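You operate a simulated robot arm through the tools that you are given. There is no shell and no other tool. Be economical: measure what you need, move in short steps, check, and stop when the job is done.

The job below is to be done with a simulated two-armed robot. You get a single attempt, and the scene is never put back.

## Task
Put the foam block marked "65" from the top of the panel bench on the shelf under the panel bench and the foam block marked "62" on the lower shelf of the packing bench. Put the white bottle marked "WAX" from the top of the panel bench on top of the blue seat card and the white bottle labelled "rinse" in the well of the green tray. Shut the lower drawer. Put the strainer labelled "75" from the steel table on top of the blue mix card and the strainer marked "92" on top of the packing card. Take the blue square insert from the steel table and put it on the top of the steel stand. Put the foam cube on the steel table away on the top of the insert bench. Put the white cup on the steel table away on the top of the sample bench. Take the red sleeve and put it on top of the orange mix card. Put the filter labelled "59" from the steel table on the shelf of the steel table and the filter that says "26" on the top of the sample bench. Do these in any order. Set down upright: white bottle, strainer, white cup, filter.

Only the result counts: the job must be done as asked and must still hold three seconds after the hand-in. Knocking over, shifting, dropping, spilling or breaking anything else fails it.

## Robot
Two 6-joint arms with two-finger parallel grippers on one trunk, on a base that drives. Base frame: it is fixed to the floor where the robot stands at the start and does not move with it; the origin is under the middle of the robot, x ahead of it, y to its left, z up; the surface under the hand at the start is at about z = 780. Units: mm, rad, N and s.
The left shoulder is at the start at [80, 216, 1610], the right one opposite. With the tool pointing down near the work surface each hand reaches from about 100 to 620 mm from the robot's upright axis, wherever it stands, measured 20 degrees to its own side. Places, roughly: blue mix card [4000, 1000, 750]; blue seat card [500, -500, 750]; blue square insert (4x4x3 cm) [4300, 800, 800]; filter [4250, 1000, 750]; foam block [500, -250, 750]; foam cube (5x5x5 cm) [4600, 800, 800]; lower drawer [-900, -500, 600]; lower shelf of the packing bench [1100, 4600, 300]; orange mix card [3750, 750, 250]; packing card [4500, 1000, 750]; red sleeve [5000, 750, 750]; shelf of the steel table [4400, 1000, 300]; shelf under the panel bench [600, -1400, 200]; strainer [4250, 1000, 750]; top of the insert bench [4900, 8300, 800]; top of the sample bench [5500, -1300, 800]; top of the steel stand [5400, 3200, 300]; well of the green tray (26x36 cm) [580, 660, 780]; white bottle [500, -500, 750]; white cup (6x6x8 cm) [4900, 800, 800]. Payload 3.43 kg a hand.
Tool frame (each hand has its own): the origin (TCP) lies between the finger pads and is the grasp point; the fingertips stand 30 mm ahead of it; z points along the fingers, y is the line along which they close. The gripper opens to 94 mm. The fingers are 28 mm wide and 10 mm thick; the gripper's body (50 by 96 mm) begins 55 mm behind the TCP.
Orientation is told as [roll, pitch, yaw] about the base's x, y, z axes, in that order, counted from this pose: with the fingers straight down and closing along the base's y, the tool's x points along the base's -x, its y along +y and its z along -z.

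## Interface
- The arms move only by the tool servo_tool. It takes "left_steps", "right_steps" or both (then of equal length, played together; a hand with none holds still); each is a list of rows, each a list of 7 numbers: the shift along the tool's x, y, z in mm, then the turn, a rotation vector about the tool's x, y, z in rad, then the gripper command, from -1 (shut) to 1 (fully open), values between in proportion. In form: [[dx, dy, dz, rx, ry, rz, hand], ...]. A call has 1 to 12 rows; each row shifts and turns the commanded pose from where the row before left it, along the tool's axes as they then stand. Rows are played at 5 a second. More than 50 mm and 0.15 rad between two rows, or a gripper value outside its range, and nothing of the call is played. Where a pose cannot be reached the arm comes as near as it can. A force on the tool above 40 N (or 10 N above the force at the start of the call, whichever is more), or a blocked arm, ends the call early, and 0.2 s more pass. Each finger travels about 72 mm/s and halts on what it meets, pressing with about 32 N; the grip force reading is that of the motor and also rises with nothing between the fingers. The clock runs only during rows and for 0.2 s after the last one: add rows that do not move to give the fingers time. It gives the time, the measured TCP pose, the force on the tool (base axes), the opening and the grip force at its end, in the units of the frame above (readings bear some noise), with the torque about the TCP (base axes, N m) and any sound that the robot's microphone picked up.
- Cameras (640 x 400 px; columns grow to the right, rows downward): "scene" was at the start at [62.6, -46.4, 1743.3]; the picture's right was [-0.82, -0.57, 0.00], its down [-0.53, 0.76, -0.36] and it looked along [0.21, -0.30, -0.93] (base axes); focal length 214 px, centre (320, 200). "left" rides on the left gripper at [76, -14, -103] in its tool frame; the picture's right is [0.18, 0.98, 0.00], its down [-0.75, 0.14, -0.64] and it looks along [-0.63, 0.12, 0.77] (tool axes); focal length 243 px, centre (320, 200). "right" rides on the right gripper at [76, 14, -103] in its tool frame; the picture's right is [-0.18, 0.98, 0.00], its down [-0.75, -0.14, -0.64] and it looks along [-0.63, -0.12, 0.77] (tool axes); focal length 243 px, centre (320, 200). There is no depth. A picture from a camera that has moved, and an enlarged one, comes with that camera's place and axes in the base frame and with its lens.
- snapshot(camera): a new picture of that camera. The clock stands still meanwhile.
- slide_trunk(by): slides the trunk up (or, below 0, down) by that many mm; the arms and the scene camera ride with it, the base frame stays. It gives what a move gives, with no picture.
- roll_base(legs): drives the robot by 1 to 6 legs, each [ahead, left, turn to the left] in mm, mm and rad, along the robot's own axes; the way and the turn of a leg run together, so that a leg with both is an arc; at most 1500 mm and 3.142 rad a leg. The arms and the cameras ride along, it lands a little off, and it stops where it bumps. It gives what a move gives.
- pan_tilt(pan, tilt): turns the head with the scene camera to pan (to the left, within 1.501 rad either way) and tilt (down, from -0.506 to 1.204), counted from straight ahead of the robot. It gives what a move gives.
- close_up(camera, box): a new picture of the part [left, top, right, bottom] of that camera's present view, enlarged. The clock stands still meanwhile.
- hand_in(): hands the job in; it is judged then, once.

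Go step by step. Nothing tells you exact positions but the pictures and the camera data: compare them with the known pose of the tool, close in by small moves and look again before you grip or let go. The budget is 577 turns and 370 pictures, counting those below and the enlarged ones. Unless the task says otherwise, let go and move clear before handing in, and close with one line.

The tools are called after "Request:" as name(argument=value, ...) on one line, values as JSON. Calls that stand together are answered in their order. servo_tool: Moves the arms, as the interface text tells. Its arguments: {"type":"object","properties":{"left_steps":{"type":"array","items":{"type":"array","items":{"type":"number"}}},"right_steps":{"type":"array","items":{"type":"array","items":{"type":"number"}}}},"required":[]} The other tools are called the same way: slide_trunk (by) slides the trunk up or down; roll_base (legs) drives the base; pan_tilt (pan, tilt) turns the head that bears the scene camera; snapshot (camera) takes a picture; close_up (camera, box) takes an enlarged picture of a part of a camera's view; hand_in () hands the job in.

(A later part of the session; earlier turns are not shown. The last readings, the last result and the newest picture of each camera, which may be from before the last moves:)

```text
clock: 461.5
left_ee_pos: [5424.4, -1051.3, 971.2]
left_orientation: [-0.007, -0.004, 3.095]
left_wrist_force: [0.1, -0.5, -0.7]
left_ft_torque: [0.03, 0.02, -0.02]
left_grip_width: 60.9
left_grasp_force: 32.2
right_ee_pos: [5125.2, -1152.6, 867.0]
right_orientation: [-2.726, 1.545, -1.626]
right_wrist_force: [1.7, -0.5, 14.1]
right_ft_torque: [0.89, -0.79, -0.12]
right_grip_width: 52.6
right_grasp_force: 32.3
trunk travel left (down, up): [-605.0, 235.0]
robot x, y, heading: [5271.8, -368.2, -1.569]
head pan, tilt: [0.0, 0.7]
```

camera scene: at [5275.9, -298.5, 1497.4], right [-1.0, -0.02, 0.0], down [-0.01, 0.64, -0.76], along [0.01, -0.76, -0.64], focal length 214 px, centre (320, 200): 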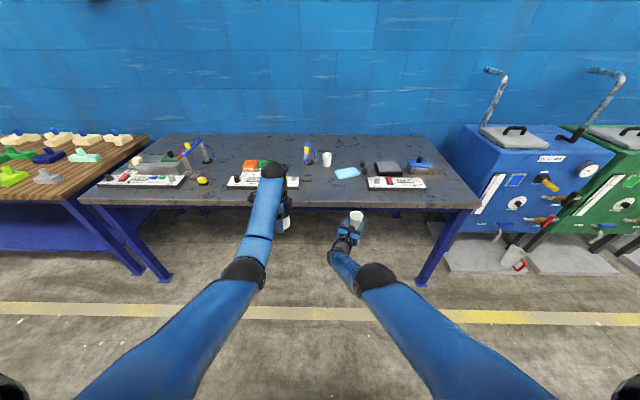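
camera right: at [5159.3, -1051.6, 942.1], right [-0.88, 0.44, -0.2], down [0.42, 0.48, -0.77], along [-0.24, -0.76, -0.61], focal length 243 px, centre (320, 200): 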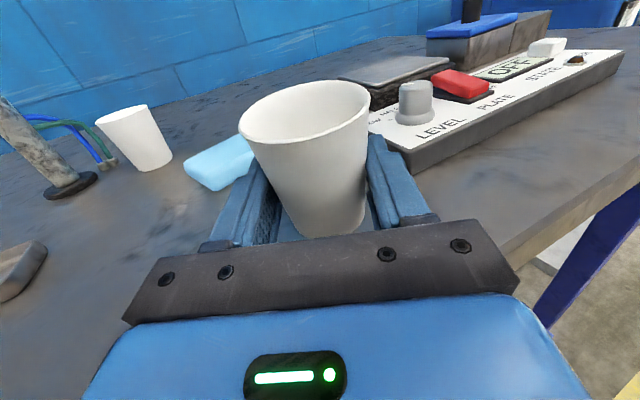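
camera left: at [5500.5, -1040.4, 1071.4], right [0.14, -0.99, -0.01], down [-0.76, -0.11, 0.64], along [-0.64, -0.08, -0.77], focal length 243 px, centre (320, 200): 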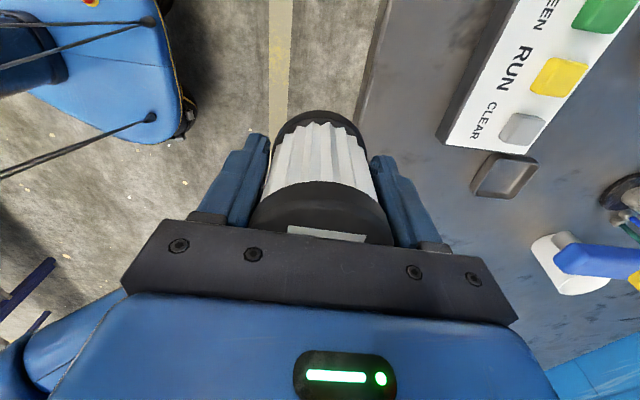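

Request:
servo_tool(right_steps=[[0, 0, 0, 0, 0.028, 0, -1], [0, 0, 0, 0, 0, 0, -1]])

```text
clock: 462.1
left_ee_pos: [5424.3, -1051.3, 970.8]
left_orientation: [-0.007, -0.003, 3.094]
left_wrist_force: [0.0, 0.8, -0.8]
left_ft_torque: [-0.01, 0.02, -0.02]
left_grip_width: 61.0
left_grasp_force: 31.8
right_ee_pos: [5126.0, -1151.4, 870.3]
right_orientation: [-2.928, 1.515, -1.827]
right_wrist_force: [5.1, -3.2, 22.1]
right_ft_torque: [1.1, -1.3, -0.47]
right_grip_width: 52.5
right_grasp_force: 31.9
trunk travel left (down, up): [-605.0, 235.0]
robot x, y, heading: [5276.5, -368.0, -1.563]
head pan, tilt: [0.0, 0.7]
```

That turned the wrong way; rotate back by 0.055 rad.

Request:
servo_tool(right_steps=[[0, 0, 0, 0, -0.055, 0, -1], [0, 0, 0, 0, 0, 0, -1]])

```text
clock: 462.7
left_ee_pos: [5423.3, -1052.8, 970.1]
left_orientation: [-0.008, -0.004, 3.095]
left_wrist_force: [0.3, -0.5, -0.8]
left_ft_torque: [-0.02, 0.01, 0.05]
left_grip_width: 60.9
left_grasp_force: 31.8
right_ee_pos: [5123.7, -1151.8, 865.5]
right_orientation: [-0.896, 1.56, 0.201]
right_wrist_force: [0.2, -7.2, 12.5]
right_ft_torque: [0.41, -0.21, -0.08]
right_grip_width: 52.4
right_grasp_force: 32.0
trunk travel left (down, up): [-605.0, 235.0]
robot x, y, heading: [5275.2, -368.3, -1.566]
head pan, tilt: [0.0, 0.7]
```

Flat, light contact. Open the fingers and back out along the tool axis with the base.

Request:
servo_tool(right_steps=[[0, 0, 0, 0, 0, 0, 0.4], [0, 0, 0, 0, 0, 0, 1], [0, 0, 0, 0, 0, 0, 1]])

Request:
snapshot(camera="right")

```text
clock: 463.5
left_ee_pos: [5424.2, -1053.2, 970.3]
left_orientation: [-0.009, -0.004, 3.096]
left_wrist_force: [0.6, -0.5, -1.6]
left_ft_torque: [0.03, 0.0, 0.0]
left_grip_width: 60.7
left_grasp_force: 32.2
right_ee_pos: [5125.1, -1151.1, 865.3]
right_orientation: [-0.991, 1.56, 0.107]
right_wrist_force: [-1.0, -7.3, 11.1]
right_ft_torque: [0.37, -0.1, 0.02]
right_grip_width: 93.8
right_grasp_force: 0.0
trunk travel left (down, up): [-605.0, 235.0]
robot x, y, heading: [5273.4, -369.6, -1.574]
head pan, tilt: [0.0, 0.7]
```

```text
191 pictures are left
camera right: at [5157.6, -1054.6, 943.6], right [-0.87, 0.45, -0.19], down [0.42, 0.51, -0.75], along [-0.24, -0.74, -0.63], focal length 243 px, centre (320, 200)
```

right: 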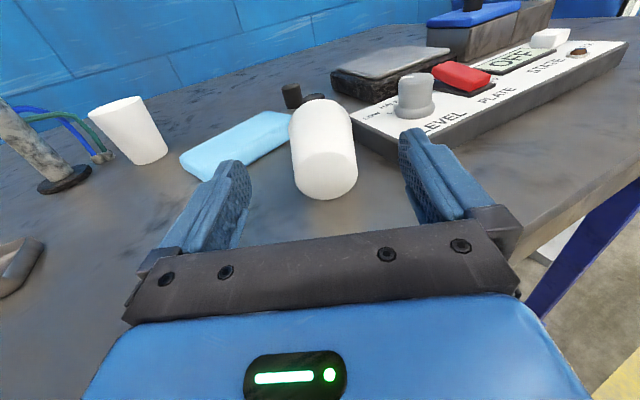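

The cup tipped over on release: it was the gripper body that touched, not the cup. The cup lies on its side on the bench. Raise, back off and look.

Request:
slide_trunk(by=70)

Request:
roll_base(legs=[[-130, 0, 0]])

Request:
snapshot(camera="right")

Request:
close_up(camera="scene", box=[280, 160, 440, 260])

```text
clock: 464.6
left_ee_pos: [5421.6, -1053.2, 1039.2]
left_orientation: [-0.007, -0.003, 3.093]
left_wrist_force: [-0.2, -0.9, -1.0]
left_ft_torque: [0.03, 0.02, 0.01]
left_grip_width: 60.9
left_grasp_force: 32.2
right_ee_pos: [5125.3, -1153.3, 935.3]
right_orientation: [-0.862, 1.561, 0.237]
right_wrist_force: [-0.3, -0.8, -0.7]
right_ft_torque: [0.0, -0.01, -0.03]
right_grip_width: 94.2
right_grasp_force: 0.1
trunk travel left (down, up): [-675.0, 165.0]
robot x, y, heading: [5274.7, -366.5, -1.565]
head pan, tilt: [0.0, 0.7]
```

```text
clock: 465.9
left_ee_pos: [5421.7, -927.1, 1037.9]
left_orientation: [-0.012, -0.003, 3.091]
left_wrist_force: [-0.4, 0.2, -1.4]
left_ft_torque: [0.03, -0.02, -0.03]
left_grip_width: 60.5
left_grasp_force: 32.6
right_ee_pos: [5122.2, -1026.4, 932.4]
right_orientation: [-0.722, 1.56, 0.377]
right_wrist_force: [-0.1, -0.5, -0.4]
right_ft_torque: [-0.04, 0.01, -0.04]
right_grip_width: 94.1
right_grasp_force: 0.0
trunk travel left (down, up): [-675.0, 165.0]
robot x, y, heading: [5273.0, -238.6, -1.569]
head pan, tilt: [0.0, 0.7]
```

```text
190 pictures are left
camera right: at [5156.3, -928.3, 1011.3], right [-0.87, 0.45, -0.19], down [0.43, 0.51, -0.75], along [-0.24, -0.73, -0.64], focal length 243 px, centre (320, 200)
```

right: 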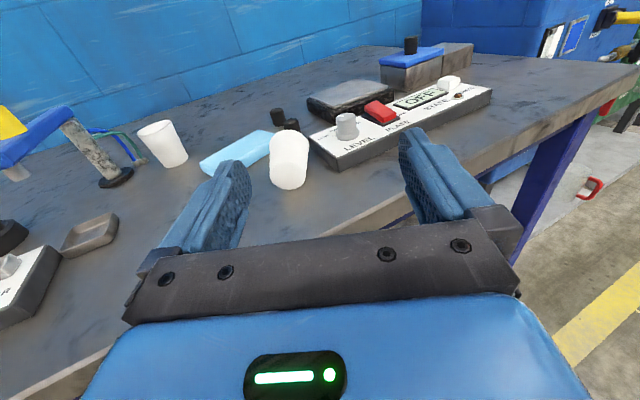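

```text
4.00 times, centred on (360, 210) of scene
camera zoom: at [5275.8, -360.0, 1613.6], right [-1.0, 0.0, 0.0], down [0.0, 0.65, -0.76], along [0.0, -0.76, -0.65], focal length 858 px, centre (160, 160)
```

zoom: 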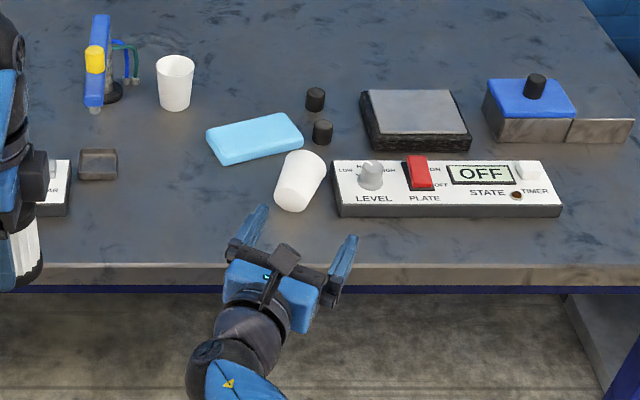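

I'll place filter 26 first. Turn the right hand back down, and shift the left hand to x≈5320.

Request:
servo_tool(right_steps=[[0, 0, 0, 0, -0.145, 0, 1], [0, 0, 0, 0, -0.145, 0, 1], [0, 0, 0, 0, -0.145, 0, 1], [0, 0, 0, 0, -0.145, 0, 1], [0, 0, 0, 0, -0.145, 0, 1], [0, 0, 0, 0, -0.145, 0, 1], [0, 0, 0, 0, -0.145, 0, 1], [0, 0, 0, 0, -0.145, 0, 1], [0, 0, 0, 0, -0.145, 0, 1], [0, 0, 0, 0, -0.145, 0, 1], [0, 0, 0, 0, -0.12, 0, 1]], left_steps=[[-34, 0, 0, 0, 0, 0, -1], [-34, 0, 0, 0, 0, 0, -1], [-33, 0, 0, 0, 0, 0, -1], [0, 0, 0, 0, 0, 0, -1], [0, 0, 0, 0, 0, 0, -1], [0, 0, 0, 0, 0, 0, -1], [0, 0, 0, 0, 0, 0, -1], [0, 0, 0, 0, 0, 0, -1], [0, 0, 0, 0, 0, 0, -1], [0, 0, 0, 0, 0, 0, -1], [0, 0, 0, 0, 0, 0, -1]])

Request:
snapshot(camera="scene")

```text
clock: 468.3
left_ee_pos: [5320.7, -918.5, 1036.9]
left_orientation: [-0.009, -0.003, 3.093]
left_wrist_force: [-0.3, -0.9, -0.7]
left_ft_torque: [-0.02, 0.01, -0.02]
left_grip_width: 60.9
left_grasp_force: 31.3
right_ee_pos: [5117.7, -974.5, 947.2]
right_orientation: [-0.009, -0.009, 1.099]
right_wrist_force: [-0.2, 0.2, -0.4]
right_ft_torque: [0.04, -0.01, -0.01]
right_grip_width: 93.9
right_grasp_force: 0.1
right hand out of reach, approached as far as the arm can: row 9, 10, 11
trunk travel left (down, up): [-675.0, 165.0]
robot x, y, heading: [5277.5, -243.9, -1.561]
head pan, tilt: [0.0, 0.7]
```

```text
188 pictures are left
camera scene: at [5275.3, -356.6, 1614.0], right [-1.0, 0.0, 0.0], down [0.0, 0.64, -0.76], along [0.0, -0.76, -0.64], focal length 214 px, centre (320, 200)
```

scene: 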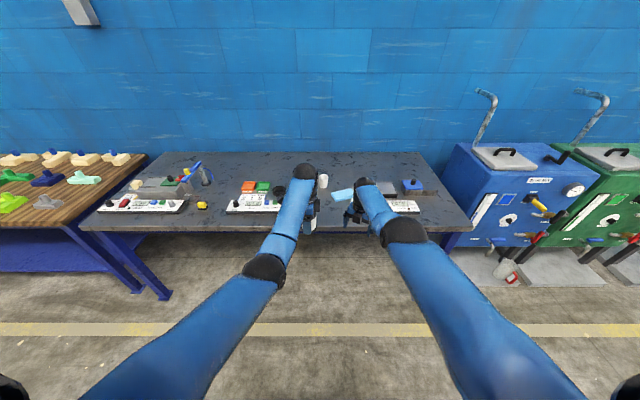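

Request:
roll_base(legs=[[225, 0, -0.005]])

Request:
snapshot(camera="left")

Request:
snapshot(camera="right")

```text
clock: 470.0
left_ee_pos: [5315.0, -1138.6, 1039.8]
left_orientation: [-0.005, -0.003, 3.084]
left_wrist_force: [0.2, -0.4, -1.5]
left_ft_torque: [-0.02, 0.02, -0.01]
left_grip_width: 60.8
left_grasp_force: 32.8
right_ee_pos: [5110.7, -1192.5, 951.8]
right_orientation: [-0.009, -0.005, 1.089]
right_wrist_force: [-0.5, 0.7, -1.0]
right_ft_torque: [-0.02, 0.02, 0.04]
right_grip_width: 94.0
right_grasp_force: 0.0
trunk travel left (down, up): [-675.0, 165.0]
robot x, y, heading: [5270.6, -461.0, -1.582]
head pan, tilt: [0.0, 0.7]
```

```text
187 pictures are left
camera left: at [5391.2, -1128.9, 1143.3], right [0.13, -0.99, -0.01], down [-0.76, -0.1, 0.64], along [-0.64, -0.08, -0.77], focal length 243 px, centre (320, 200)
```

left: 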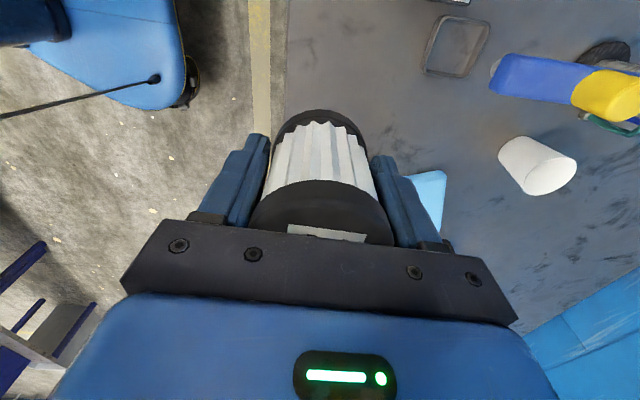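

```text
186 pictures are left
camera right: at [5062.3, -1254.2, 1054.2], right [-0.79, 0.62, -0.01], down [0.47, 0.6, 0.65], along [0.41, 0.5, -0.76], focal length 243 px, centre (320, 200)
```

right: 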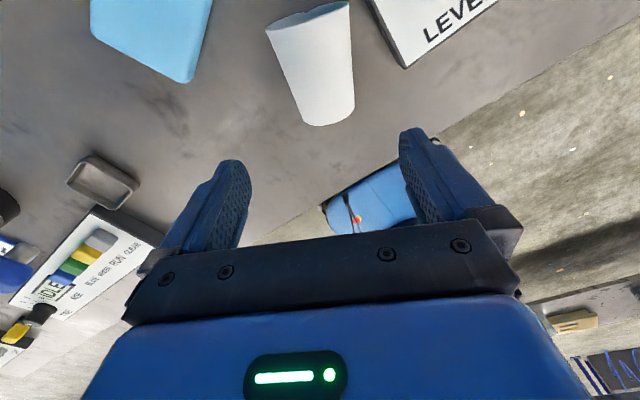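

Bench edge y≈-1095 implies bench z≈822. Lower filter 26 at (5315,-1150).

Request:
servo_tool(left_steps=[[0, 12, 35, 0, 0, 0, -1], [0, 0, 40, 0, 0, 0, -1], [0, 0, 40, 0, 0, 0, -1], [0, 0, 30, 0, 0, 0, -1]])

Request:
snapshot(camera="left")

```text
clock: 471.0
left_ee_pos: [5314.9, -1151.4, 895.6]
left_orientation: [-0.009, -0.003, 3.082]
left_wrist_force: [-0.3, -0.6, -1.4]
left_ft_torque: [-0.01, -0.02, -0.02]
left_grip_width: 60.9
left_grasp_force: 32.5
right_ee_pos: [5110.4, -1197.3, 948.2]
right_orientation: [-0.01, -0.007, 1.089]
right_wrist_force: [-0.7, 0.2, 0.5]
right_ft_torque: [0.02, -0.01, -0.03]
right_grip_width: 93.9
right_grasp_force: 0.0
trunk travel left (down, up): [-675.0, 165.0]
robot x, y, heading: [5278.3, -464.6, -1.576]
head pan, tilt: [0.0, 0.7]
```

```text
185 pictures are left
camera left: at [5391.9, -1142.1, 997.6], right [0.13, -0.99, -0.01], down [-0.76, -0.1, 0.64], along [-0.64, -0.07, -0.77], focal length 243 px, centre (320, 200)
```

left: 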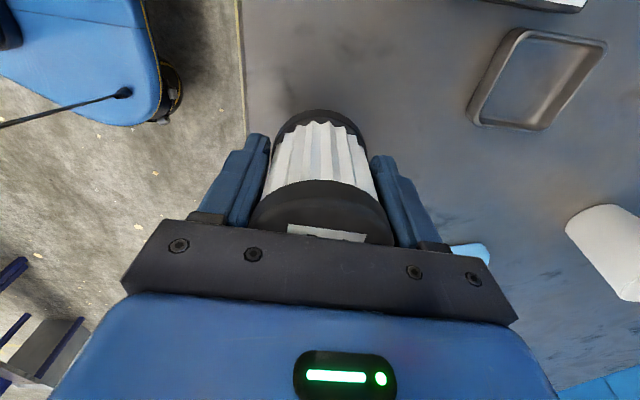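

Clear below. Approach contact in small steps.

Request:
servo_tool(left_steps=[[0, 0, 5, 0, 0, 0, -1], [0, 0, 5, 0, 0, 0, -1], [0, 0, 4, 0, 0, 0, -1]])

Request:
servo_tool(left_steps=[[0, 0, 2, 0, 0, 0, -1], [0, 0, 2, 0, 0, 0, -1]])

```text
clock: 471.8
left_ee_pos: [5312.8, -1150.0, 880.4]
left_orientation: [-0.009, -0.002, 3.084]
left_wrist_force: [1.1, 0.5, -0.9]
left_ft_torque: [-0.01, -0.02, -0.01]
left_grip_width: 60.6
left_grasp_force: 31.4
right_ee_pos: [5110.8, -1195.6, 948.4]
right_orientation: [-0.009, -0.004, 1.09]
right_wrist_force: [0.1, -0.4, -0.2]
right_ft_torque: [-0.01, -0.03, 0.04]
right_grip_width: 94.0
right_grasp_force: 0.0
trunk travel left (down, up): [-675.0, 165.0]
robot x, y, heading: [5278.9, -464.4, -1.58]
head pan, tilt: [0.0, 0.7]
```

```text
clock: 472.4
left_ee_pos: [5315.0, -1149.6, 876.1]
left_orientation: [-0.01, -0.004, 3.085]
left_wrist_force: [-0.4, 0.5, -1.1]
left_ft_torque: [0.0, 0.02, 0.01]
left_grip_width: 60.6
left_grasp_force: 32.5
right_ee_pos: [5111.4, -1196.4, 946.7]
right_orientation: [-0.011, -0.007, 1.091]
right_wrist_force: [0.1, 0.0, -0.2]
right_ft_torque: [0.01, -0.01, 0.01]
right_grip_width: 93.8
right_grasp_force: 0.0
trunk travel left (down, up): [-675.0, 165.0]
robot x, y, heading: [5275.8, -461.1, -1.576]
head pan, tilt: [0.0, 0.7]
```

Request:
servo_tool(left_steps=[[0, 0, 3, 0, 0, 0, -1], [0, 0, 2, 0, 0, 0, -1]])

```text
clock: 473.0
left_ee_pos: [5313.9, -1148.1, 871.7]
left_orientation: [-0.01, -0.004, 3.084]
left_wrist_force: [0.2, -0.2, -1.7]
left_ft_torque: [0.01, -0.01, 0.01]
left_grip_width: 60.6
left_grasp_force: 31.8
left hand out of reach, approached as far as the arm can: row 1
right_ee_pos: [5110.7, -1195.6, 948.5]
right_orientation: [-0.01, -0.007, 1.089]
right_wrist_force: [0.2, 0.3, -0.9]
right_ft_torque: [-0.01, 0.02, 0.01]
right_grip_width: 94.1
right_grasp_force: 0.1
trunk travel left (down, up): [-675.0, 165.0]
robot x, y, heading: [5275.2, -463.1, -1.576]
head pan, tilt: [0.0, 0.7]
```

Near reach limit; continue with the trunk.

Request:
slide_trunk(by=-5)

Request:
slide_trunk(by=-4)

```text
clock: 473.5
left_ee_pos: [5314.0, -1147.4, 868.6]
left_orientation: [-0.007, -0.004, 3.084]
left_wrist_force: [-0.6, 0.6, -1.5]
left_ft_torque: [0.01, -0.02, 0.02]
left_grip_width: 60.7
left_grasp_force: 31.6
right_ee_pos: [5110.7, -1195.7, 944.8]
right_orientation: [-0.007, -0.007, 1.088]
right_wrist_force: [0.4, 0.4, 0.3]
right_ft_torque: [0.0, 0.01, 0.0]
right_grip_width: 94.2
right_grasp_force: 0.0
trunk travel left (down, up): [-670.0, 170.0]
robot x, y, heading: [5277.2, -463.8, -1.577]
head pan, tilt: [0.0, 0.7]
```

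```text
clock: 474.0
left_ee_pos: [5315.3, -1148.6, 863.0]
left_orientation: [-0.009, -0.004, 3.085]
left_wrist_force: [0.4, 1.3, -0.8]
left_ft_torque: [0.0, 0.0, -0.01]
left_grip_width: 61.1
left_grasp_force: 32.1
right_ee_pos: [5111.2, -1196.4, 939.8]
right_orientation: [-0.009, -0.008, 1.088]
right_wrist_force: [-0.5, 0.7, -1.2]
right_ft_torque: [-0.03, 0.0, 0.0]
right_grip_width: 94.4
right_grasp_force: 0.0
trunk travel left (down, up): [-666.0, 174.0]
robot x, y, heading: [5272.9, -459.6, -1.581]
head pan, tilt: [0.0, 0.7]
```

Request:
slide_trunk(by=-6)

Request:
slide_trunk(by=-5)

```text
clock: 474.6
left_ee_pos: [5314.1, -1148.6, 858.0]
left_orientation: [-0.009, -0.004, 3.084]
left_wrist_force: [-0.1, -0.8, -1.0]
left_ft_torque: [0.01, 0.0, 0.01]
left_grip_width: 60.6
left_grasp_force: 31.9
right_ee_pos: [5110.9, -1196.2, 933.3]
right_orientation: [-0.01, -0.006, 1.089]
right_wrist_force: [-0.1, 0.6, 0.5]
right_ft_torque: [0.03, 0.01, 0.0]
right_grip_width: 94.0
right_grasp_force: 0.0
trunk travel left (down, up): [-660.0, 180.0]
robot x, y, heading: [5271.9, -460.6, -1.583]
head pan, tilt: [0.0, 0.7]
```

```text
clock: 475.1
left_ee_pos: [5313.7, -1148.4, 859.1]
left_orientation: [-0.001, -0.003, 3.085]
left_wrist_force: [2.4, 1.3, 20.3]
left_ft_torque: [-0.21, -0.34, -0.01]
left_grip_width: 60.8
left_grasp_force: 31.8
right_ee_pos: [5110.9, -1194.2, 930.2]
right_orientation: [-0.01, -0.005, 1.088]
right_wrist_force: [-0.2, 0.6, -0.1]
right_ft_torque: [0.0, 0.01, 0.01]
right_grip_width: 94.2
right_grasp_force: 0.1
trunk travel left (down, up): [-655.0, 185.0]
robot x, y, heading: [5273.7, -465.4, -1.583]
head pan, tilt: [0.0, 0.7]
```

Filter contact (bench ≈ 806). Relieve, release, lift.

Request:
servo_tool(left_steps=[[0, 0, -2, 0, 0, 0, -1], [0, 0, 0, 0, 0, 0, 0.5], [0, 0, 0, 0, 0, 0, 1], [0, 0, 0, 0, 0, 0, 1], [0, 0, -35, 0, 0, 0, 1], [0, 0, -40, 0, 0, 0, 1], [0, 0, -40, 0, 0, 0, 1]])

Request:
snapshot(camera="left")

Request:
snapshot(camera="right")

```text
clock: 476.7
left_ee_pos: [5304.7, -1177.4, 963.0]
left_orientation: [-0.011, -0.002, 3.084]
left_wrist_force: [0.1, -0.2, -1.5]
left_ft_torque: [-0.02, 0.01, 0.01]
left_grip_width: 94.1
left_grasp_force: 0.0
left hand out of reach, approached as far as the arm can: row 5, 6, 7
right_ee_pos: [5111.2, -1194.7, 928.8]
right_orientation: [-0.009, -0.008, 1.088]
right_wrist_force: [-0.3, -0.9, 0.3]
right_ft_torque: [0.0, -0.02, 0.0]
right_grip_width: 94.1
right_grasp_force: 0.0
trunk travel left (down, up): [-655.0, 185.0]
robot x, y, heading: [5273.3, -461.8, -1.581]
head pan, tilt: [0.0, 0.7]
```

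```text
184 pictures are left
camera left: at [5382.0, -1170.6, 1067.3], right [0.13, -0.99, -0.01], down [-0.76, -0.1, 0.64], along [-0.64, -0.07, -0.77], focal length 243 px, centre (320, 200)
```

left: 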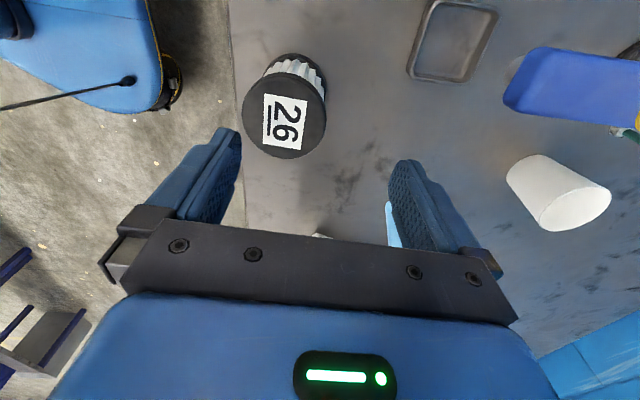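

```text
183 pictures are left
camera right: at [5062.1, -1256.8, 1031.8], right [-0.79, 0.62, -0.01], down [0.47, 0.6, 0.65], along [0.41, 0.51, -0.76], focal length 243 px, centre (320, 200)
```

right: 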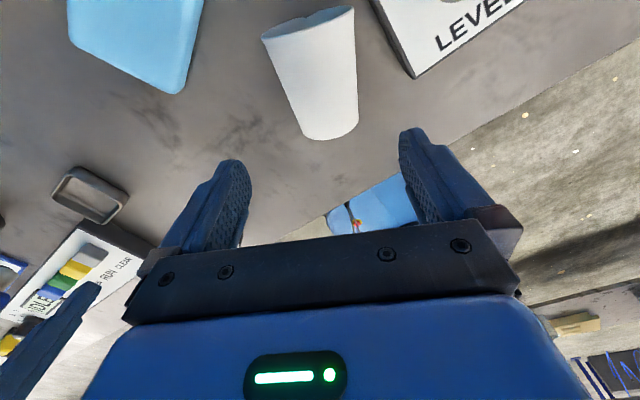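

Filter 26 stands on the sample bench. For the cup (axis aligned with the tool), I'll tilt the right tool 0.26 rad back, so that after rotation the wrist stays above the bench. First move the left hand outward and roll forward.

Request:
servo_tool(left_steps=[[45, 0, 0, 0, 0, 0, 1], [45, 0, 0, 0, 0, 0, 1], [45, 0, 0, 0, 0, 0, 1], [45, 0, 0, 0, 0, 0, 1]], right_steps=[[0, 0, -5, 0, -0.13, 0, 1], [0, 0, -5, 0, -0.13, 0, 1], [0, 0, 0, 0, 0, 0, 1], [0, 0, 0, 0, 0, 0, 1]])

Request:
snapshot(camera="left")

```text
clock: 477.7
left_ee_pos: [5485.9, -1206.4, 959.3]
left_orientation: [-0.01, -0.005, 3.082]
left_wrist_force: [-0.3, 0.1, -0.2]
left_ft_torque: [0.02, 0.0, 0.01]
left_grip_width: 94.1
left_grasp_force: 0.0
left hand out of reach, approached as far as the arm can: row 1, 2
right_ee_pos: [5108.0, -1153.6, 948.9]
right_orientation: [-0.007, -0.267, 1.091]
right_wrist_force: [-0.4, 0.5, -0.2]
right_ft_torque: [0.0, 0.0, 0.03]
right_grip_width: 93.9
right_grasp_force: 0.1
right hand out of reach, approached as far as the arm can: row 1, 2
trunk travel left (down, up): [-655.0, 185.0]
robot x, y, heading: [5272.3, -463.9, -1.572]
head pan, tilt: [0.0, 0.7]
```

```text
182 pictures are left
camera left: at [5562.7, -1197.0, 1061.9], right [0.13, -0.99, -0.01], down [-0.76, -0.1, 0.64], along [-0.64, -0.07, -0.76], focal length 243 px, centre (320, 200)
```

left: 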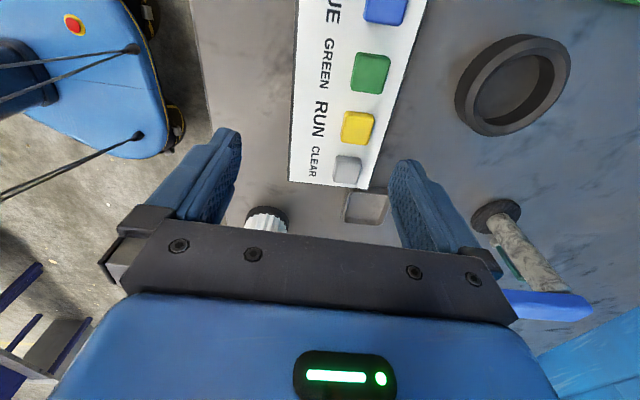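

Request:
roll_base(legs=[[80, -20, 0]])

Request:
snapshot(camera="right")

```text
clock: 478.8
left_ee_pos: [5463.3, -1276.2, 967.2]
left_orientation: [0.0, -0.004, 3.08]
left_wrist_force: [0.1, 1.2, 0.5]
left_ft_torque: [-0.09, 0.01, 0.01]
left_grip_width: 94.1
left_grasp_force: 0.0
right_ee_pos: [5086.0, -1224.2, 955.4]
right_orientation: [-0.015, -0.257, 1.091]
right_wrist_force: [0.9, 0.3, 0.7]
right_ft_torque: [-0.12, -0.01, -0.03]
right_grip_width: 93.8
right_grasp_force: 0.1
trunk travel left (down, up): [-655.0, 185.0]
robot x, y, heading: [5257.3, -541.1, -1.586]
head pan, tilt: [0.0, 0.7]
```

```text
181 pictures are left
camera right: at [5026.1, -1305.1, 1035.7], right [-0.79, 0.61, 0.03], down [0.38, 0.44, 0.82], along [0.49, 0.66, -0.58], focal length 243 px, centre (320, 200)
```

right: 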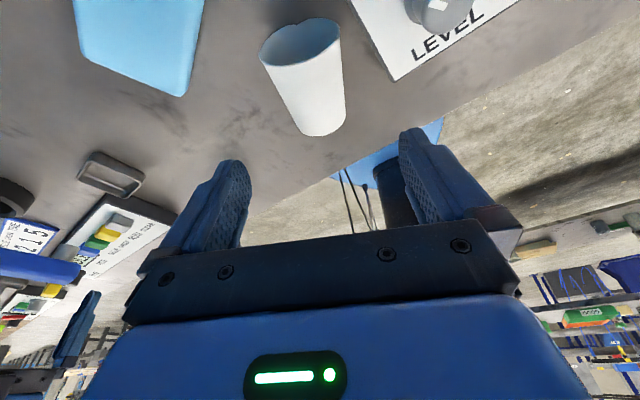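

Aligned. Descend toward the cup near its rim.

Request:
servo_tool(right_steps=[[12.5, 0, 35, 0, 0, 0, 1], [12.5, 0, 35, 0, 0, 0, 1], [6, 0, 18, 0, 0, 0, 1]])

Request:
snapshot(camera="right")

```text
clock: 479.7
left_ee_pos: [5463.2, -1279.5, 961.7]
left_orientation: [-0.004, -0.002, 3.081]
left_wrist_force: [0.1, -0.7, 0.8]
left_ft_torque: [0.03, -0.04, -0.03]
left_grip_width: 93.9
left_grasp_force: 0.0
right_ee_pos: [5078.8, -1203.9, 877.3]
right_orientation: [-0.012, -0.252, 1.086]
right_wrist_force: [4.2, 20.1, 31.1]
right_ft_torque: [1.28, 1.31, -0.97]
right_grip_width: 94.0
right_grasp_force: 0.0
right hand out of reach, approached as far as the arm can: row 1, 2, 3
trunk travel left (down, up): [-655.0, 185.0]
robot x, y, heading: [5258.3, -537.7, -1.582]
head pan, tilt: [0.0, 0.7]
stopped in row 3 (right hand): the force on the tool passed its limit at 45 N (the readings are from after the stop); the commanded pose is now the measured one
```

```text
180 pictures are left
camera right: at [5019.3, -1284.7, 958.2], right [-0.79, 0.62, 0.04], down [0.38, 0.44, 0.81], along [0.49, 0.65, -0.58], focal length 243 px, centre (320, 200)
```

right: 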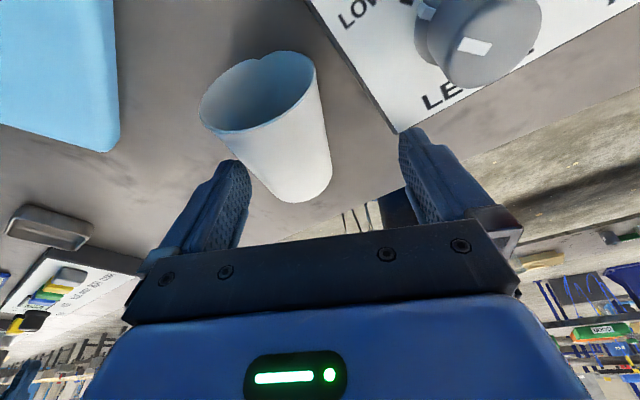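

The finger met the control panel because the arm drifted. Raise with the trunk.

Request:
slide_trunk(by=60)

Request:
snapshot(camera="right")

Request:
close_up(camera="scene", box=[280, 140, 440, 260])

```text
clock: 480.7
left_ee_pos: [5461.8, -1284.0, 1018.5]
left_orientation: [-0.011, -0.004, 3.08]
left_wrist_force: [-0.9, -0.7, 0.1]
left_ft_torque: [-0.01, 0.02, -0.02]
left_grip_width: 94.1
left_grasp_force: 0.0
right_ee_pos: [5077.3, -1209.0, 930.3]
right_orientation: [-0.015, -0.252, 1.087]
right_wrist_force: [-1.2, -0.3, -0.3]
right_ft_torque: [-0.02, 0.05, 0.01]
right_grip_width: 94.3
right_grasp_force: 0.0
trunk travel left (down, up): [-715.0, 125.0]
robot x, y, heading: [5256.4, -540.6, -1.583]
head pan, tilt: [0.0, 0.7]
```

```text
179 pictures are left
camera right: at [5017.7, -1289.8, 1011.7], right [-0.79, 0.62, 0.03], down [0.38, 0.44, 0.81], along [0.48, 0.65, -0.58], focal length 243 px, centre (320, 200)
```

right: 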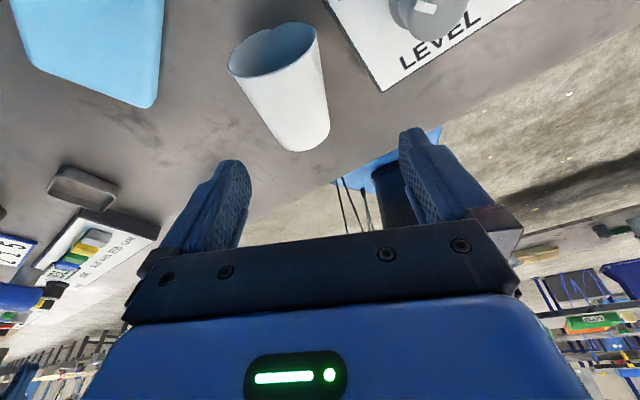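

```text
3.33 times, centred on (360, 200) of scene
camera zoom: at [5254.1, -656.4, 1653.9], right [-1.0, 0.01, 0.0], down [0.01, 0.65, -0.76], along [-0.01, -0.76, -0.65], focal length 715 px, centre (187, 200)
```

zoom: 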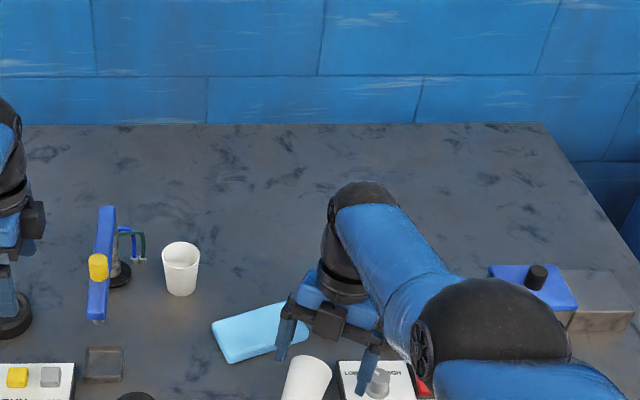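

The panel looks undisturbed. Reposition by base (arms rigid): forward 20 mm, left 14 mm, with the gripper narrowed to 70 mm.

Request:
servo_tool(right_steps=[[0, 0, 0, 0, 0, 0, 0.5], [0, 0, 0, 0, 0, 0, 0.5]])

Request:
roll_base(legs=[[20, 14, 0.01]])

Request:
slide_trunk(by=-35)

Request:
snapshot(camera="right")

```text
clock: 481.3
left_ee_pos: [5461.6, -1283.4, 1018.2]
left_orientation: [-0.009, -0.003, 3.08]
left_wrist_force: [0.0, -0.1, -0.4]
left_ft_torque: [-0.01, 0.02, 0.04]
left_grip_width: 93.9
left_grasp_force: 0.1
right_ee_pos: [5078.5, -1207.6, 932.0]
right_orientation: [-0.013, -0.252, 1.091]
right_wrist_force: [-0.3, -0.3, -0.3]
right_ft_torque: [-0.02, 0.01, -0.01]
right_grip_width: 70.5
right_grasp_force: 0.1
trunk travel left (down, up): [-715.0, 125.0]
robot x, y, heading: [5256.2, -537.0, -1.583]
head pan, tilt: [0.0, 0.7]
```

```text
clock: 482.1
left_ee_pos: [5478.7, -1296.4, 1024.0]
left_orientation: [-0.006, -0.001, 3.09]
left_wrist_force: [0.0, 0.7, 0.0]
left_ft_torque: [-0.08, -0.01, 0.01]
left_grip_width: 94.0
left_grasp_force: 0.1
right_ee_pos: [5093.8, -1225.1, 933.7]
right_orientation: [-0.018, -0.25, 1.099]
right_wrist_force: [-0.1, -0.3, 0.0]
right_ft_torque: [-0.05, -0.05, -0.02]
right_grip_width: 70.4
right_grasp_force: 0.1
trunk travel left (down, up): [-715.0, 125.0]
robot x, y, heading: [5266.9, -560.3, -1.569]
head pan, tilt: [0.0, 0.7]
```

```text
clock: 482.9
left_ee_pos: [5480.5, -1300.6, 986.4]
left_orientation: [-0.009, -0.002, 3.09]
left_wrist_force: [0.5, 1.0, -0.2]
left_ft_torque: [-0.01, -0.01, -0.01]
left_grip_width: 93.9
left_grasp_force: 0.1
right_ee_pos: [5094.6, -1228.6, 896.3]
right_orientation: [-0.013, -0.251, 1.098]
right_wrist_force: [-0.8, -0.5, 0.8]
right_ft_torque: [0.01, 0.03, 0.0]
right_grip_width: 70.3
right_grasp_force: 0.1
trunk travel left (down, up): [-680.0, 160.0]
robot x, y, heading: [5274.6, -557.1, -1.574]
head pan, tilt: [0.0, 0.7]
```

```text
177 pictures are left
camera right: at [5036.7, -1310.0, 978.4], right [-0.79, 0.61, 0.03], down [0.38, 0.45, 0.81], along [0.48, 0.65, -0.58], focal length 243 px, centre (320, 200)
```

right: 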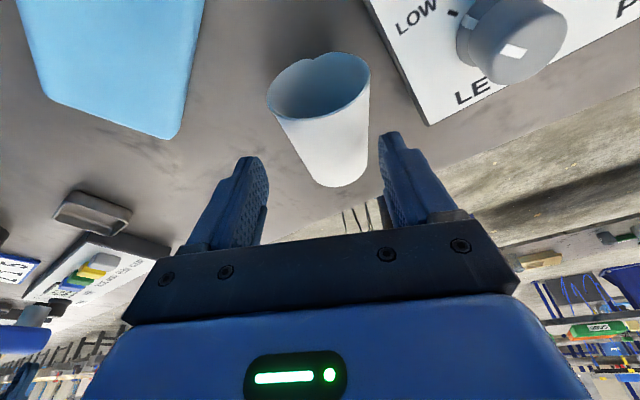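

Shift 7 mm sideways toward the cup's axis and check.

Request:
servo_tool(right_steps=[[0, 7, 0, 0, 0, 0, 0.5], [0, 0, 0, 0, 0, 0, 0.5]])

Request:
slide_trunk(by=-25)

Request:
snapshot(camera="right")

```text
clock: 483.5
left_ee_pos: [5480.9, -1300.5, 986.2]
left_orientation: [-0.009, -0.003, 3.089]
left_wrist_force: [-0.1, -0.1, 0.3]
left_ft_torque: [-0.03, -0.01, 0.04]
left_grip_width: 94.0
left_grasp_force: 0.1
right_ee_pos: [5090.1, -1226.8, 897.1]
right_orientation: [-0.016, -0.253, 1.098]
right_wrist_force: [-0.1, 0.9, -0.5]
right_ft_torque: [-0.02, 0.0, -0.03]
right_grip_width: 70.6
right_grasp_force: 0.1
trunk travel left (down, up): [-680.0, 160.0]
robot x, y, heading: [5267.4, -557.2, -1.574]
head pan, tilt: [0.0, 0.7]
```

```text
clock: 484.2
left_ee_pos: [5482.8, -1302.0, 960.3]
left_orientation: [-0.009, -0.004, 3.089]
left_wrist_force: [-0.1, -0.7, 0.2]
left_ft_torque: [0.02, 0.01, 0.0]
left_grip_width: 94.2
left_grasp_force: 0.0
right_ee_pos: [5091.7, -1227.2, 872.0]
right_orientation: [-0.012, -0.253, 1.099]
right_wrist_force: [0.3, -0.1, 0.7]
right_ft_torque: [0.0, -0.02, 0.01]
right_grip_width: 70.6
right_grasp_force: 0.2
trunk travel left (down, up): [-655.0, 185.0]
robot x, y, heading: [5267.4, -559.5, -1.569]
head pan, tilt: [0.0, 0.7]
```

```text
176 pictures are left
camera right: at [5032.4, -1309.1, 952.7], right [-0.79, 0.61, 0.03], down [0.38, 0.45, 0.81], along [0.48, 0.66, -0.58], focal length 243 px, centre (320, 200)
```

right: 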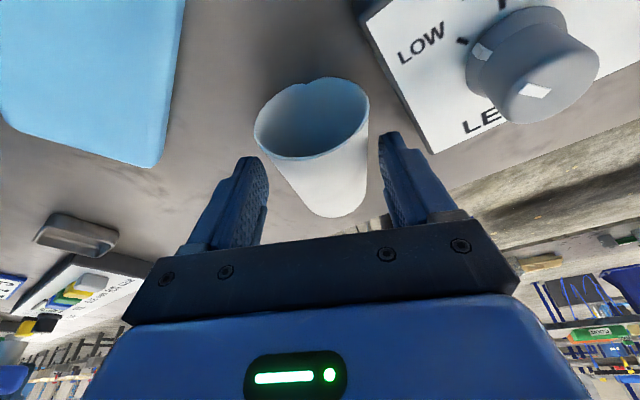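

Centred between the fingers. Lower 28 mm more.

Request:
slide_trunk(by=-15)

Request:
slide_trunk(by=-12)

Request:
snapshot(camera="right")

```text
clock: 484.9
left_ee_pos: [5481.6, -1302.0, 943.3]
left_orientation: [-0.007, -0.004, 3.088]
left_wrist_force: [-1.3, 0.5, 0.2]
left_ft_torque: [0.05, -0.01, 0.0]
left_grip_width: 94.1
left_grasp_force: 0.1
right_ee_pos: [5090.8, -1227.6, 857.5]
right_orientation: [-0.012, -0.252, 1.1]
right_wrist_force: [-0.4, 0.3, 0.7]
right_ft_torque: [0.01, 0.01, -0.01]
right_grip_width: 70.6
right_grasp_force: 0.1
trunk travel left (down, up): [-640.0, 200.0]
robot x, y, heading: [5269.1, -557.2, -1.569]
head pan, tilt: [0.0, 0.7]
```

```text
clock: 485.6
left_ee_pos: [5482.9, -1298.5, 935.2]
left_orientation: [-0.006, -0.003, 3.089]
left_wrist_force: [-0.4, -0.6, -0.4]
left_ft_torque: [0.0, -0.01, 0.0]
left_grip_width: 94.1
left_grasp_force: 0.0
right_ee_pos: [5092.0, -1225.9, 852.8]
right_orientation: [-0.015, -0.247, 1.097]
right_wrist_force: [3.7, 15.2, 21.2]
right_ft_torque: [0.76, 0.64, -0.52]
right_grip_width: 72.7
right_grasp_force: 2.0
trunk travel left (down, up): [-628.0, 212.0]
robot x, y, heading: [5267.6, -558.8, -1.575]
head pan, tilt: [0.0, 0.7]
stopped: the force on the tool passed its limit at 45 N (the readings are from after the stop); the commanded pose is now the measured one
```

```text
175 pictures are left
camera right: at [5033.4, -1308.0, 934.6], right [-0.79, 0.61, 0.03], down [0.38, 0.45, 0.81], along [0.48, 0.65, -0.59], focal length 243 px, centre (320, 200)
```

right: 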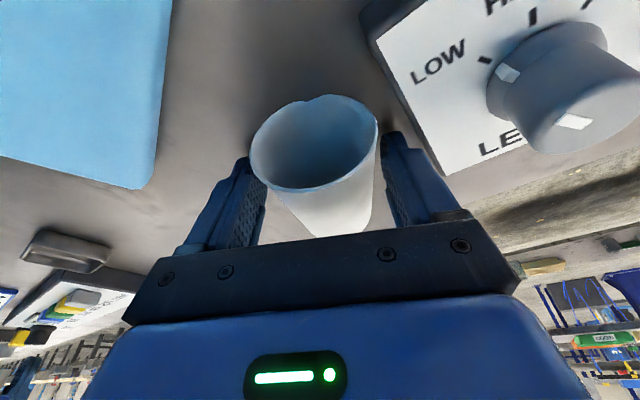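

The fingertips touch the bench (so bench ≈ 820). Raise 4 mm and close on the cup.

Request:
slide_trunk(by=5)

Request:
servo_tool(right_steps=[[0, 0, 0, 0, 0, 0, 0.2], [0, 0, 0, 0, 0, 0, -1], [0, 0, 0, 0, 0, 0, -1]])

Request:
slide_trunk(by=70)

Request:
snapshot(camera="right")

```text
clock: 486.1
left_ee_pos: [5480.8, -1301.4, 938.7]
left_orientation: [-0.009, -0.004, 3.091]
left_wrist_force: [-0.5, 0.3, -0.9]
left_ft_torque: [-0.03, 0.02, 0.03]
left_grip_width: 94.0
left_grasp_force: 0.1
right_ee_pos: [5091.0, -1229.7, 853.1]
right_orientation: [-0.015, -0.246, 1.1]
right_wrist_force: [-0.3, 0.7, -0.5]
right_ft_torque: [-0.04, -0.01, -0.02]
right_grip_width: 70.4
right_grasp_force: 0.0
trunk travel left (down, up): [-633.0, 207.0]
robot x, y, heading: [5267.5, -560.6, -1.57]
head pan, tilt: [0.0, 0.7]
```

```text
clock: 486.9
left_ee_pos: [5481.9, -1301.1, 938.1]
left_orientation: [-0.009, -0.002, 3.087]
left_wrist_force: [-0.8, -0.3, -0.5]
left_ft_torque: [0.02, -0.02, 0.0]
left_grip_width: 94.1
left_grasp_force: 0.0
right_ee_pos: [5090.4, -1229.2, 853.6]
right_orientation: [-0.016, -0.247, 1.101]
right_wrist_force: [-0.2, -0.1, 0.9]
right_ft_torque: [-0.05, -0.03, 0.03]
right_grip_width: 55.2
right_grasp_force: 32.7
trunk travel left (down, up): [-633.0, 207.0]
robot x, y, heading: [5269.4, -559.0, -1.568]
head pan, tilt: [0.0, 0.7]
```

```text
clock: 488.0
left_ee_pos: [5481.9, -1301.2, 1007.5]
left_orientation: [-0.01, -0.004, 3.088]
left_wrist_force: [0.8, 0.1, 1.0]
left_ft_torque: [0.01, -0.02, 0.03]
left_grip_width: 93.9
left_grasp_force: 0.0
right_ee_pos: [5090.7, -1229.9, 923.9]
right_orientation: [-0.017, -0.249, 1.099]
right_wrist_force: [-0.7, -0.7, 0.0]
right_ft_torque: [0.02, 0.01, 0.0]
right_grip_width: 55.8
right_grasp_force: 31.7
trunk travel left (down, up): [-703.0, 137.0]
robot x, y, heading: [5267.5, -557.1, -1.57]
head pan, tilt: [0.0, 0.7]
```

```text
174 pictures are left
camera right: at [5032.1, -1311.4, 1005.8], right [-0.79, 0.61, 0.03], down [0.38, 0.45, 0.81], along [0.48, 0.65, -0.59], focal length 243 px, centre (320, 200)
```

right: 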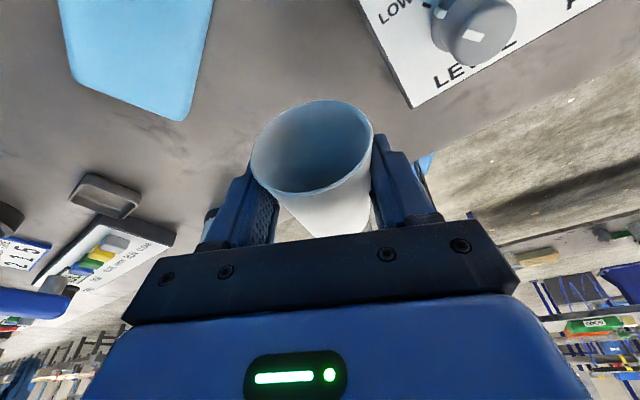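

Cup gripped near its rim. Back off from the bench and rotate it upright (about 1.47 rad).

Request:
roll_base(legs=[[-260, 0, 0]])

Request:
servo_tool(right_steps=[[0, 0, 0, 0, 0.147, 0, -1], [0, 0, 0, 0, 0.147, 0, -1], [0, 0, 0, 0, 0.147, 0, -1], [0, 0, 0, 0, 0.147, 0, -1], [0, 0, 0, 0, 0.147, 0, -1], [0, 0, 0, 0, 0.147, 0, -1], [0, 0, 0, 0, 0.147, 0, -1], [0, 0, 0, 0, 0.147, 0, -1], [0, 0, 0, 0, 0.147, 0, -1], [0, 0, 0, 0, 0.147, 0, -1]])

Request:
snapshot(camera="right")

Request:
snapshot(camera="scene")

```text
clock: 489.9
left_ee_pos: [5483.4, -1045.2, 1006.5]
left_orientation: [-0.013, -0.003, 3.09]
left_wrist_force: [0.0, -0.5, -0.3]
left_ft_torque: [0.03, -0.01, 0.0]
left_grip_width: 94.0
left_grasp_force: 0.1
right_ee_pos: [5091.6, -974.0, 922.7]
right_orientation: [-0.013, -0.249, 1.1]
right_wrist_force: [0.6, -0.1, -0.5]
right_ft_torque: [0.02, -0.02, -0.04]
right_grip_width: 55.7
right_grasp_force: 32.2
trunk travel left (down, up): [-703.0, 137.0]
robot x, y, heading: [5268.5, -301.6, -1.573]
head pan, tilt: [0.0, 0.7]
```

```text
clock: 492.1
left_ee_pos: [5482.8, -1041.7, 1007.6]
left_orientation: [-0.01, -0.003, 3.092]
left_wrist_force: [-0.4, -0.3, -0.5]
left_ft_torque: [0.02, 0.01, -0.05]
left_grip_width: 94.0
left_grasp_force: 0.1
right_ee_pos: [5105.6, -1073.8, 881.5]
right_orientation: [-0.044, 1.224, 1.053]
right_wrist_force: [0.1, -1.0, -0.5]
right_ft_torque: [0.0, 0.03, 0.02]
right_grip_width: 55.4
right_grasp_force: 32.6
right hand out of reach, approached as far as the arm can: row 1, 2, 3, 4, 5, 6, 7, 10
trunk travel left (down, up): [-703.0, 137.0]
robot x, y, heading: [5269.3, -298.5, -1.575]
head pan, tilt: [0.0, 0.7]
```

```text
173 pictures are left
camera right: at [5123.8, -1004.4, 989.7], right [-0.84, 0.5, -0.19], down [0.52, 0.7, -0.49], along [-0.11, -0.51, -0.85], focal length 243 px, centre (320, 200)
```

right: 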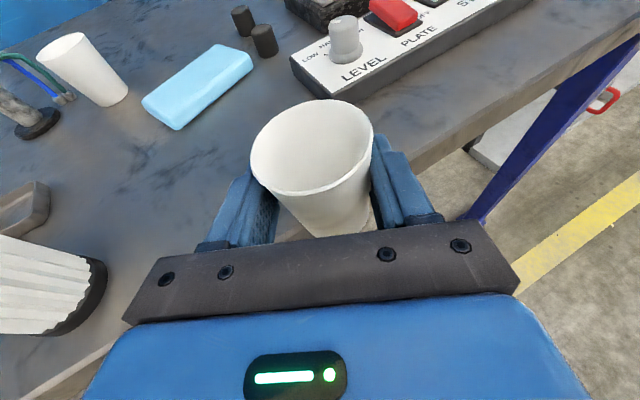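

```text
172 pictures are left
camera scene: at [5269.3, -416.2, 1642.8], right [-1.0, 0.0, 0.0], down [0.0, 0.64, -0.76], along [0.0, -0.76, -0.64], focal length 214 px, centre (320, 200)
```

scene: 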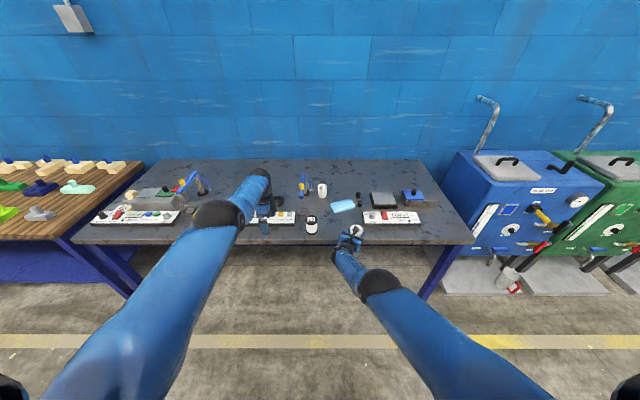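

Request:
close_up(camera="scene", box=[290, 180, 390, 260])

```text
5.00 times, centred on (340, 220) of scene
camera zoom: at [5269.3, -416.2, 1642.8], right [-1.0, 0.0, 0.0], down [0.0, 0.64, -0.76], along [0.0, -0.76, -0.64], focal length 1072 px, centre (220, 100)
```

zoom: 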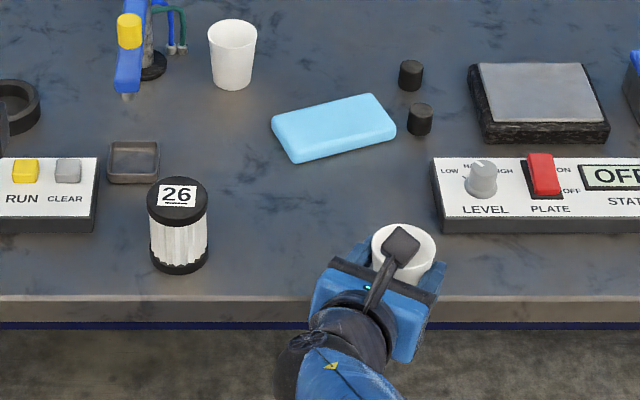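

Raise 45 mm and move over the free spot at about (5190,-1165).

Request:
slide_trunk(by=45)

Request:
roll_base(legs=[[95, 80, 0]])

Request:
close_up(camera="scene", box=[270, 170, 370, 250])

Request:
snapshot(camera="right")

```text
clock: 493.0
left_ee_pos: [5483.0, -1043.1, 1052.6]
left_orientation: [-0.008, -0.004, 3.092]
left_wrist_force: [0.8, -0.4, -0.8]
left_ft_torque: [-0.01, -0.01, 0.04]
left_grip_width: 94.1
left_grasp_force: 0.0
right_ee_pos: [5105.1, -1073.5, 926.0]
right_orientation: [-0.044, 1.221, 1.055]
right_wrist_force: [0.2, 0.4, -0.1]
right_ft_torque: [0.0, -0.01, 0.0]
right_grip_width: 55.6
right_grasp_force: 31.6
trunk travel left (down, up): [-748.0, 92.0]
robot x, y, heading: [5268.7, -299.5, -1.569]
head pan, tilt: [0.0, 0.7]
```

```text
clock: 494.2
left_ee_pos: [5556.2, -1130.7, 1055.6]
left_orientation: [-0.006, 0.0, 3.091]
left_wrist_force: [0.0, 0.6, 0.6]
left_ft_torque: [-0.03, -0.03, -0.02]
left_grip_width: 94.1
left_grasp_force: 0.0
right_ee_pos: [5179.0, -1162.7, 930.1]
right_orientation: [-0.057, 1.223, 1.045]
right_wrist_force: [-1.2, 0.3, 0.4]
right_ft_torque: [0.02, -0.01, 0.01]
right_grip_width: 55.4
right_grasp_force: 32.2
trunk travel left (down, up): [-748.0, 92.0]
robot x, y, heading: [5342.2, -393.6, -1.569]
head pan, tilt: [0.0, 0.7]
```

```text
5.00 times, centred on (320, 210) of scene
camera zoom: at [5341.0, -502.6, 1688.2], right [-1.0, 0.0, 0.0], down [0.0, 0.64, -0.77], along [0.0, -0.77, -0.64], focal length 1072 px, centre (320, 150)
```

zoom: 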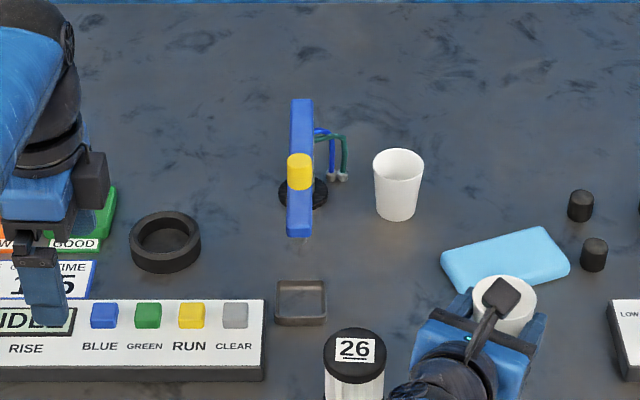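

```text
169 pictures are left
camera right: at [5197.2, -1093.1, 1036.3], right [-0.84, 0.5, -0.19], down [0.53, 0.7, -0.49], along [-0.11, -0.51, -0.85], focal length 243 px, centre (320, 200)
```

right: 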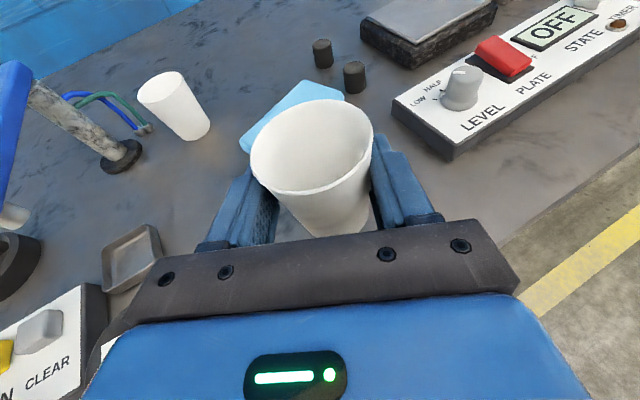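

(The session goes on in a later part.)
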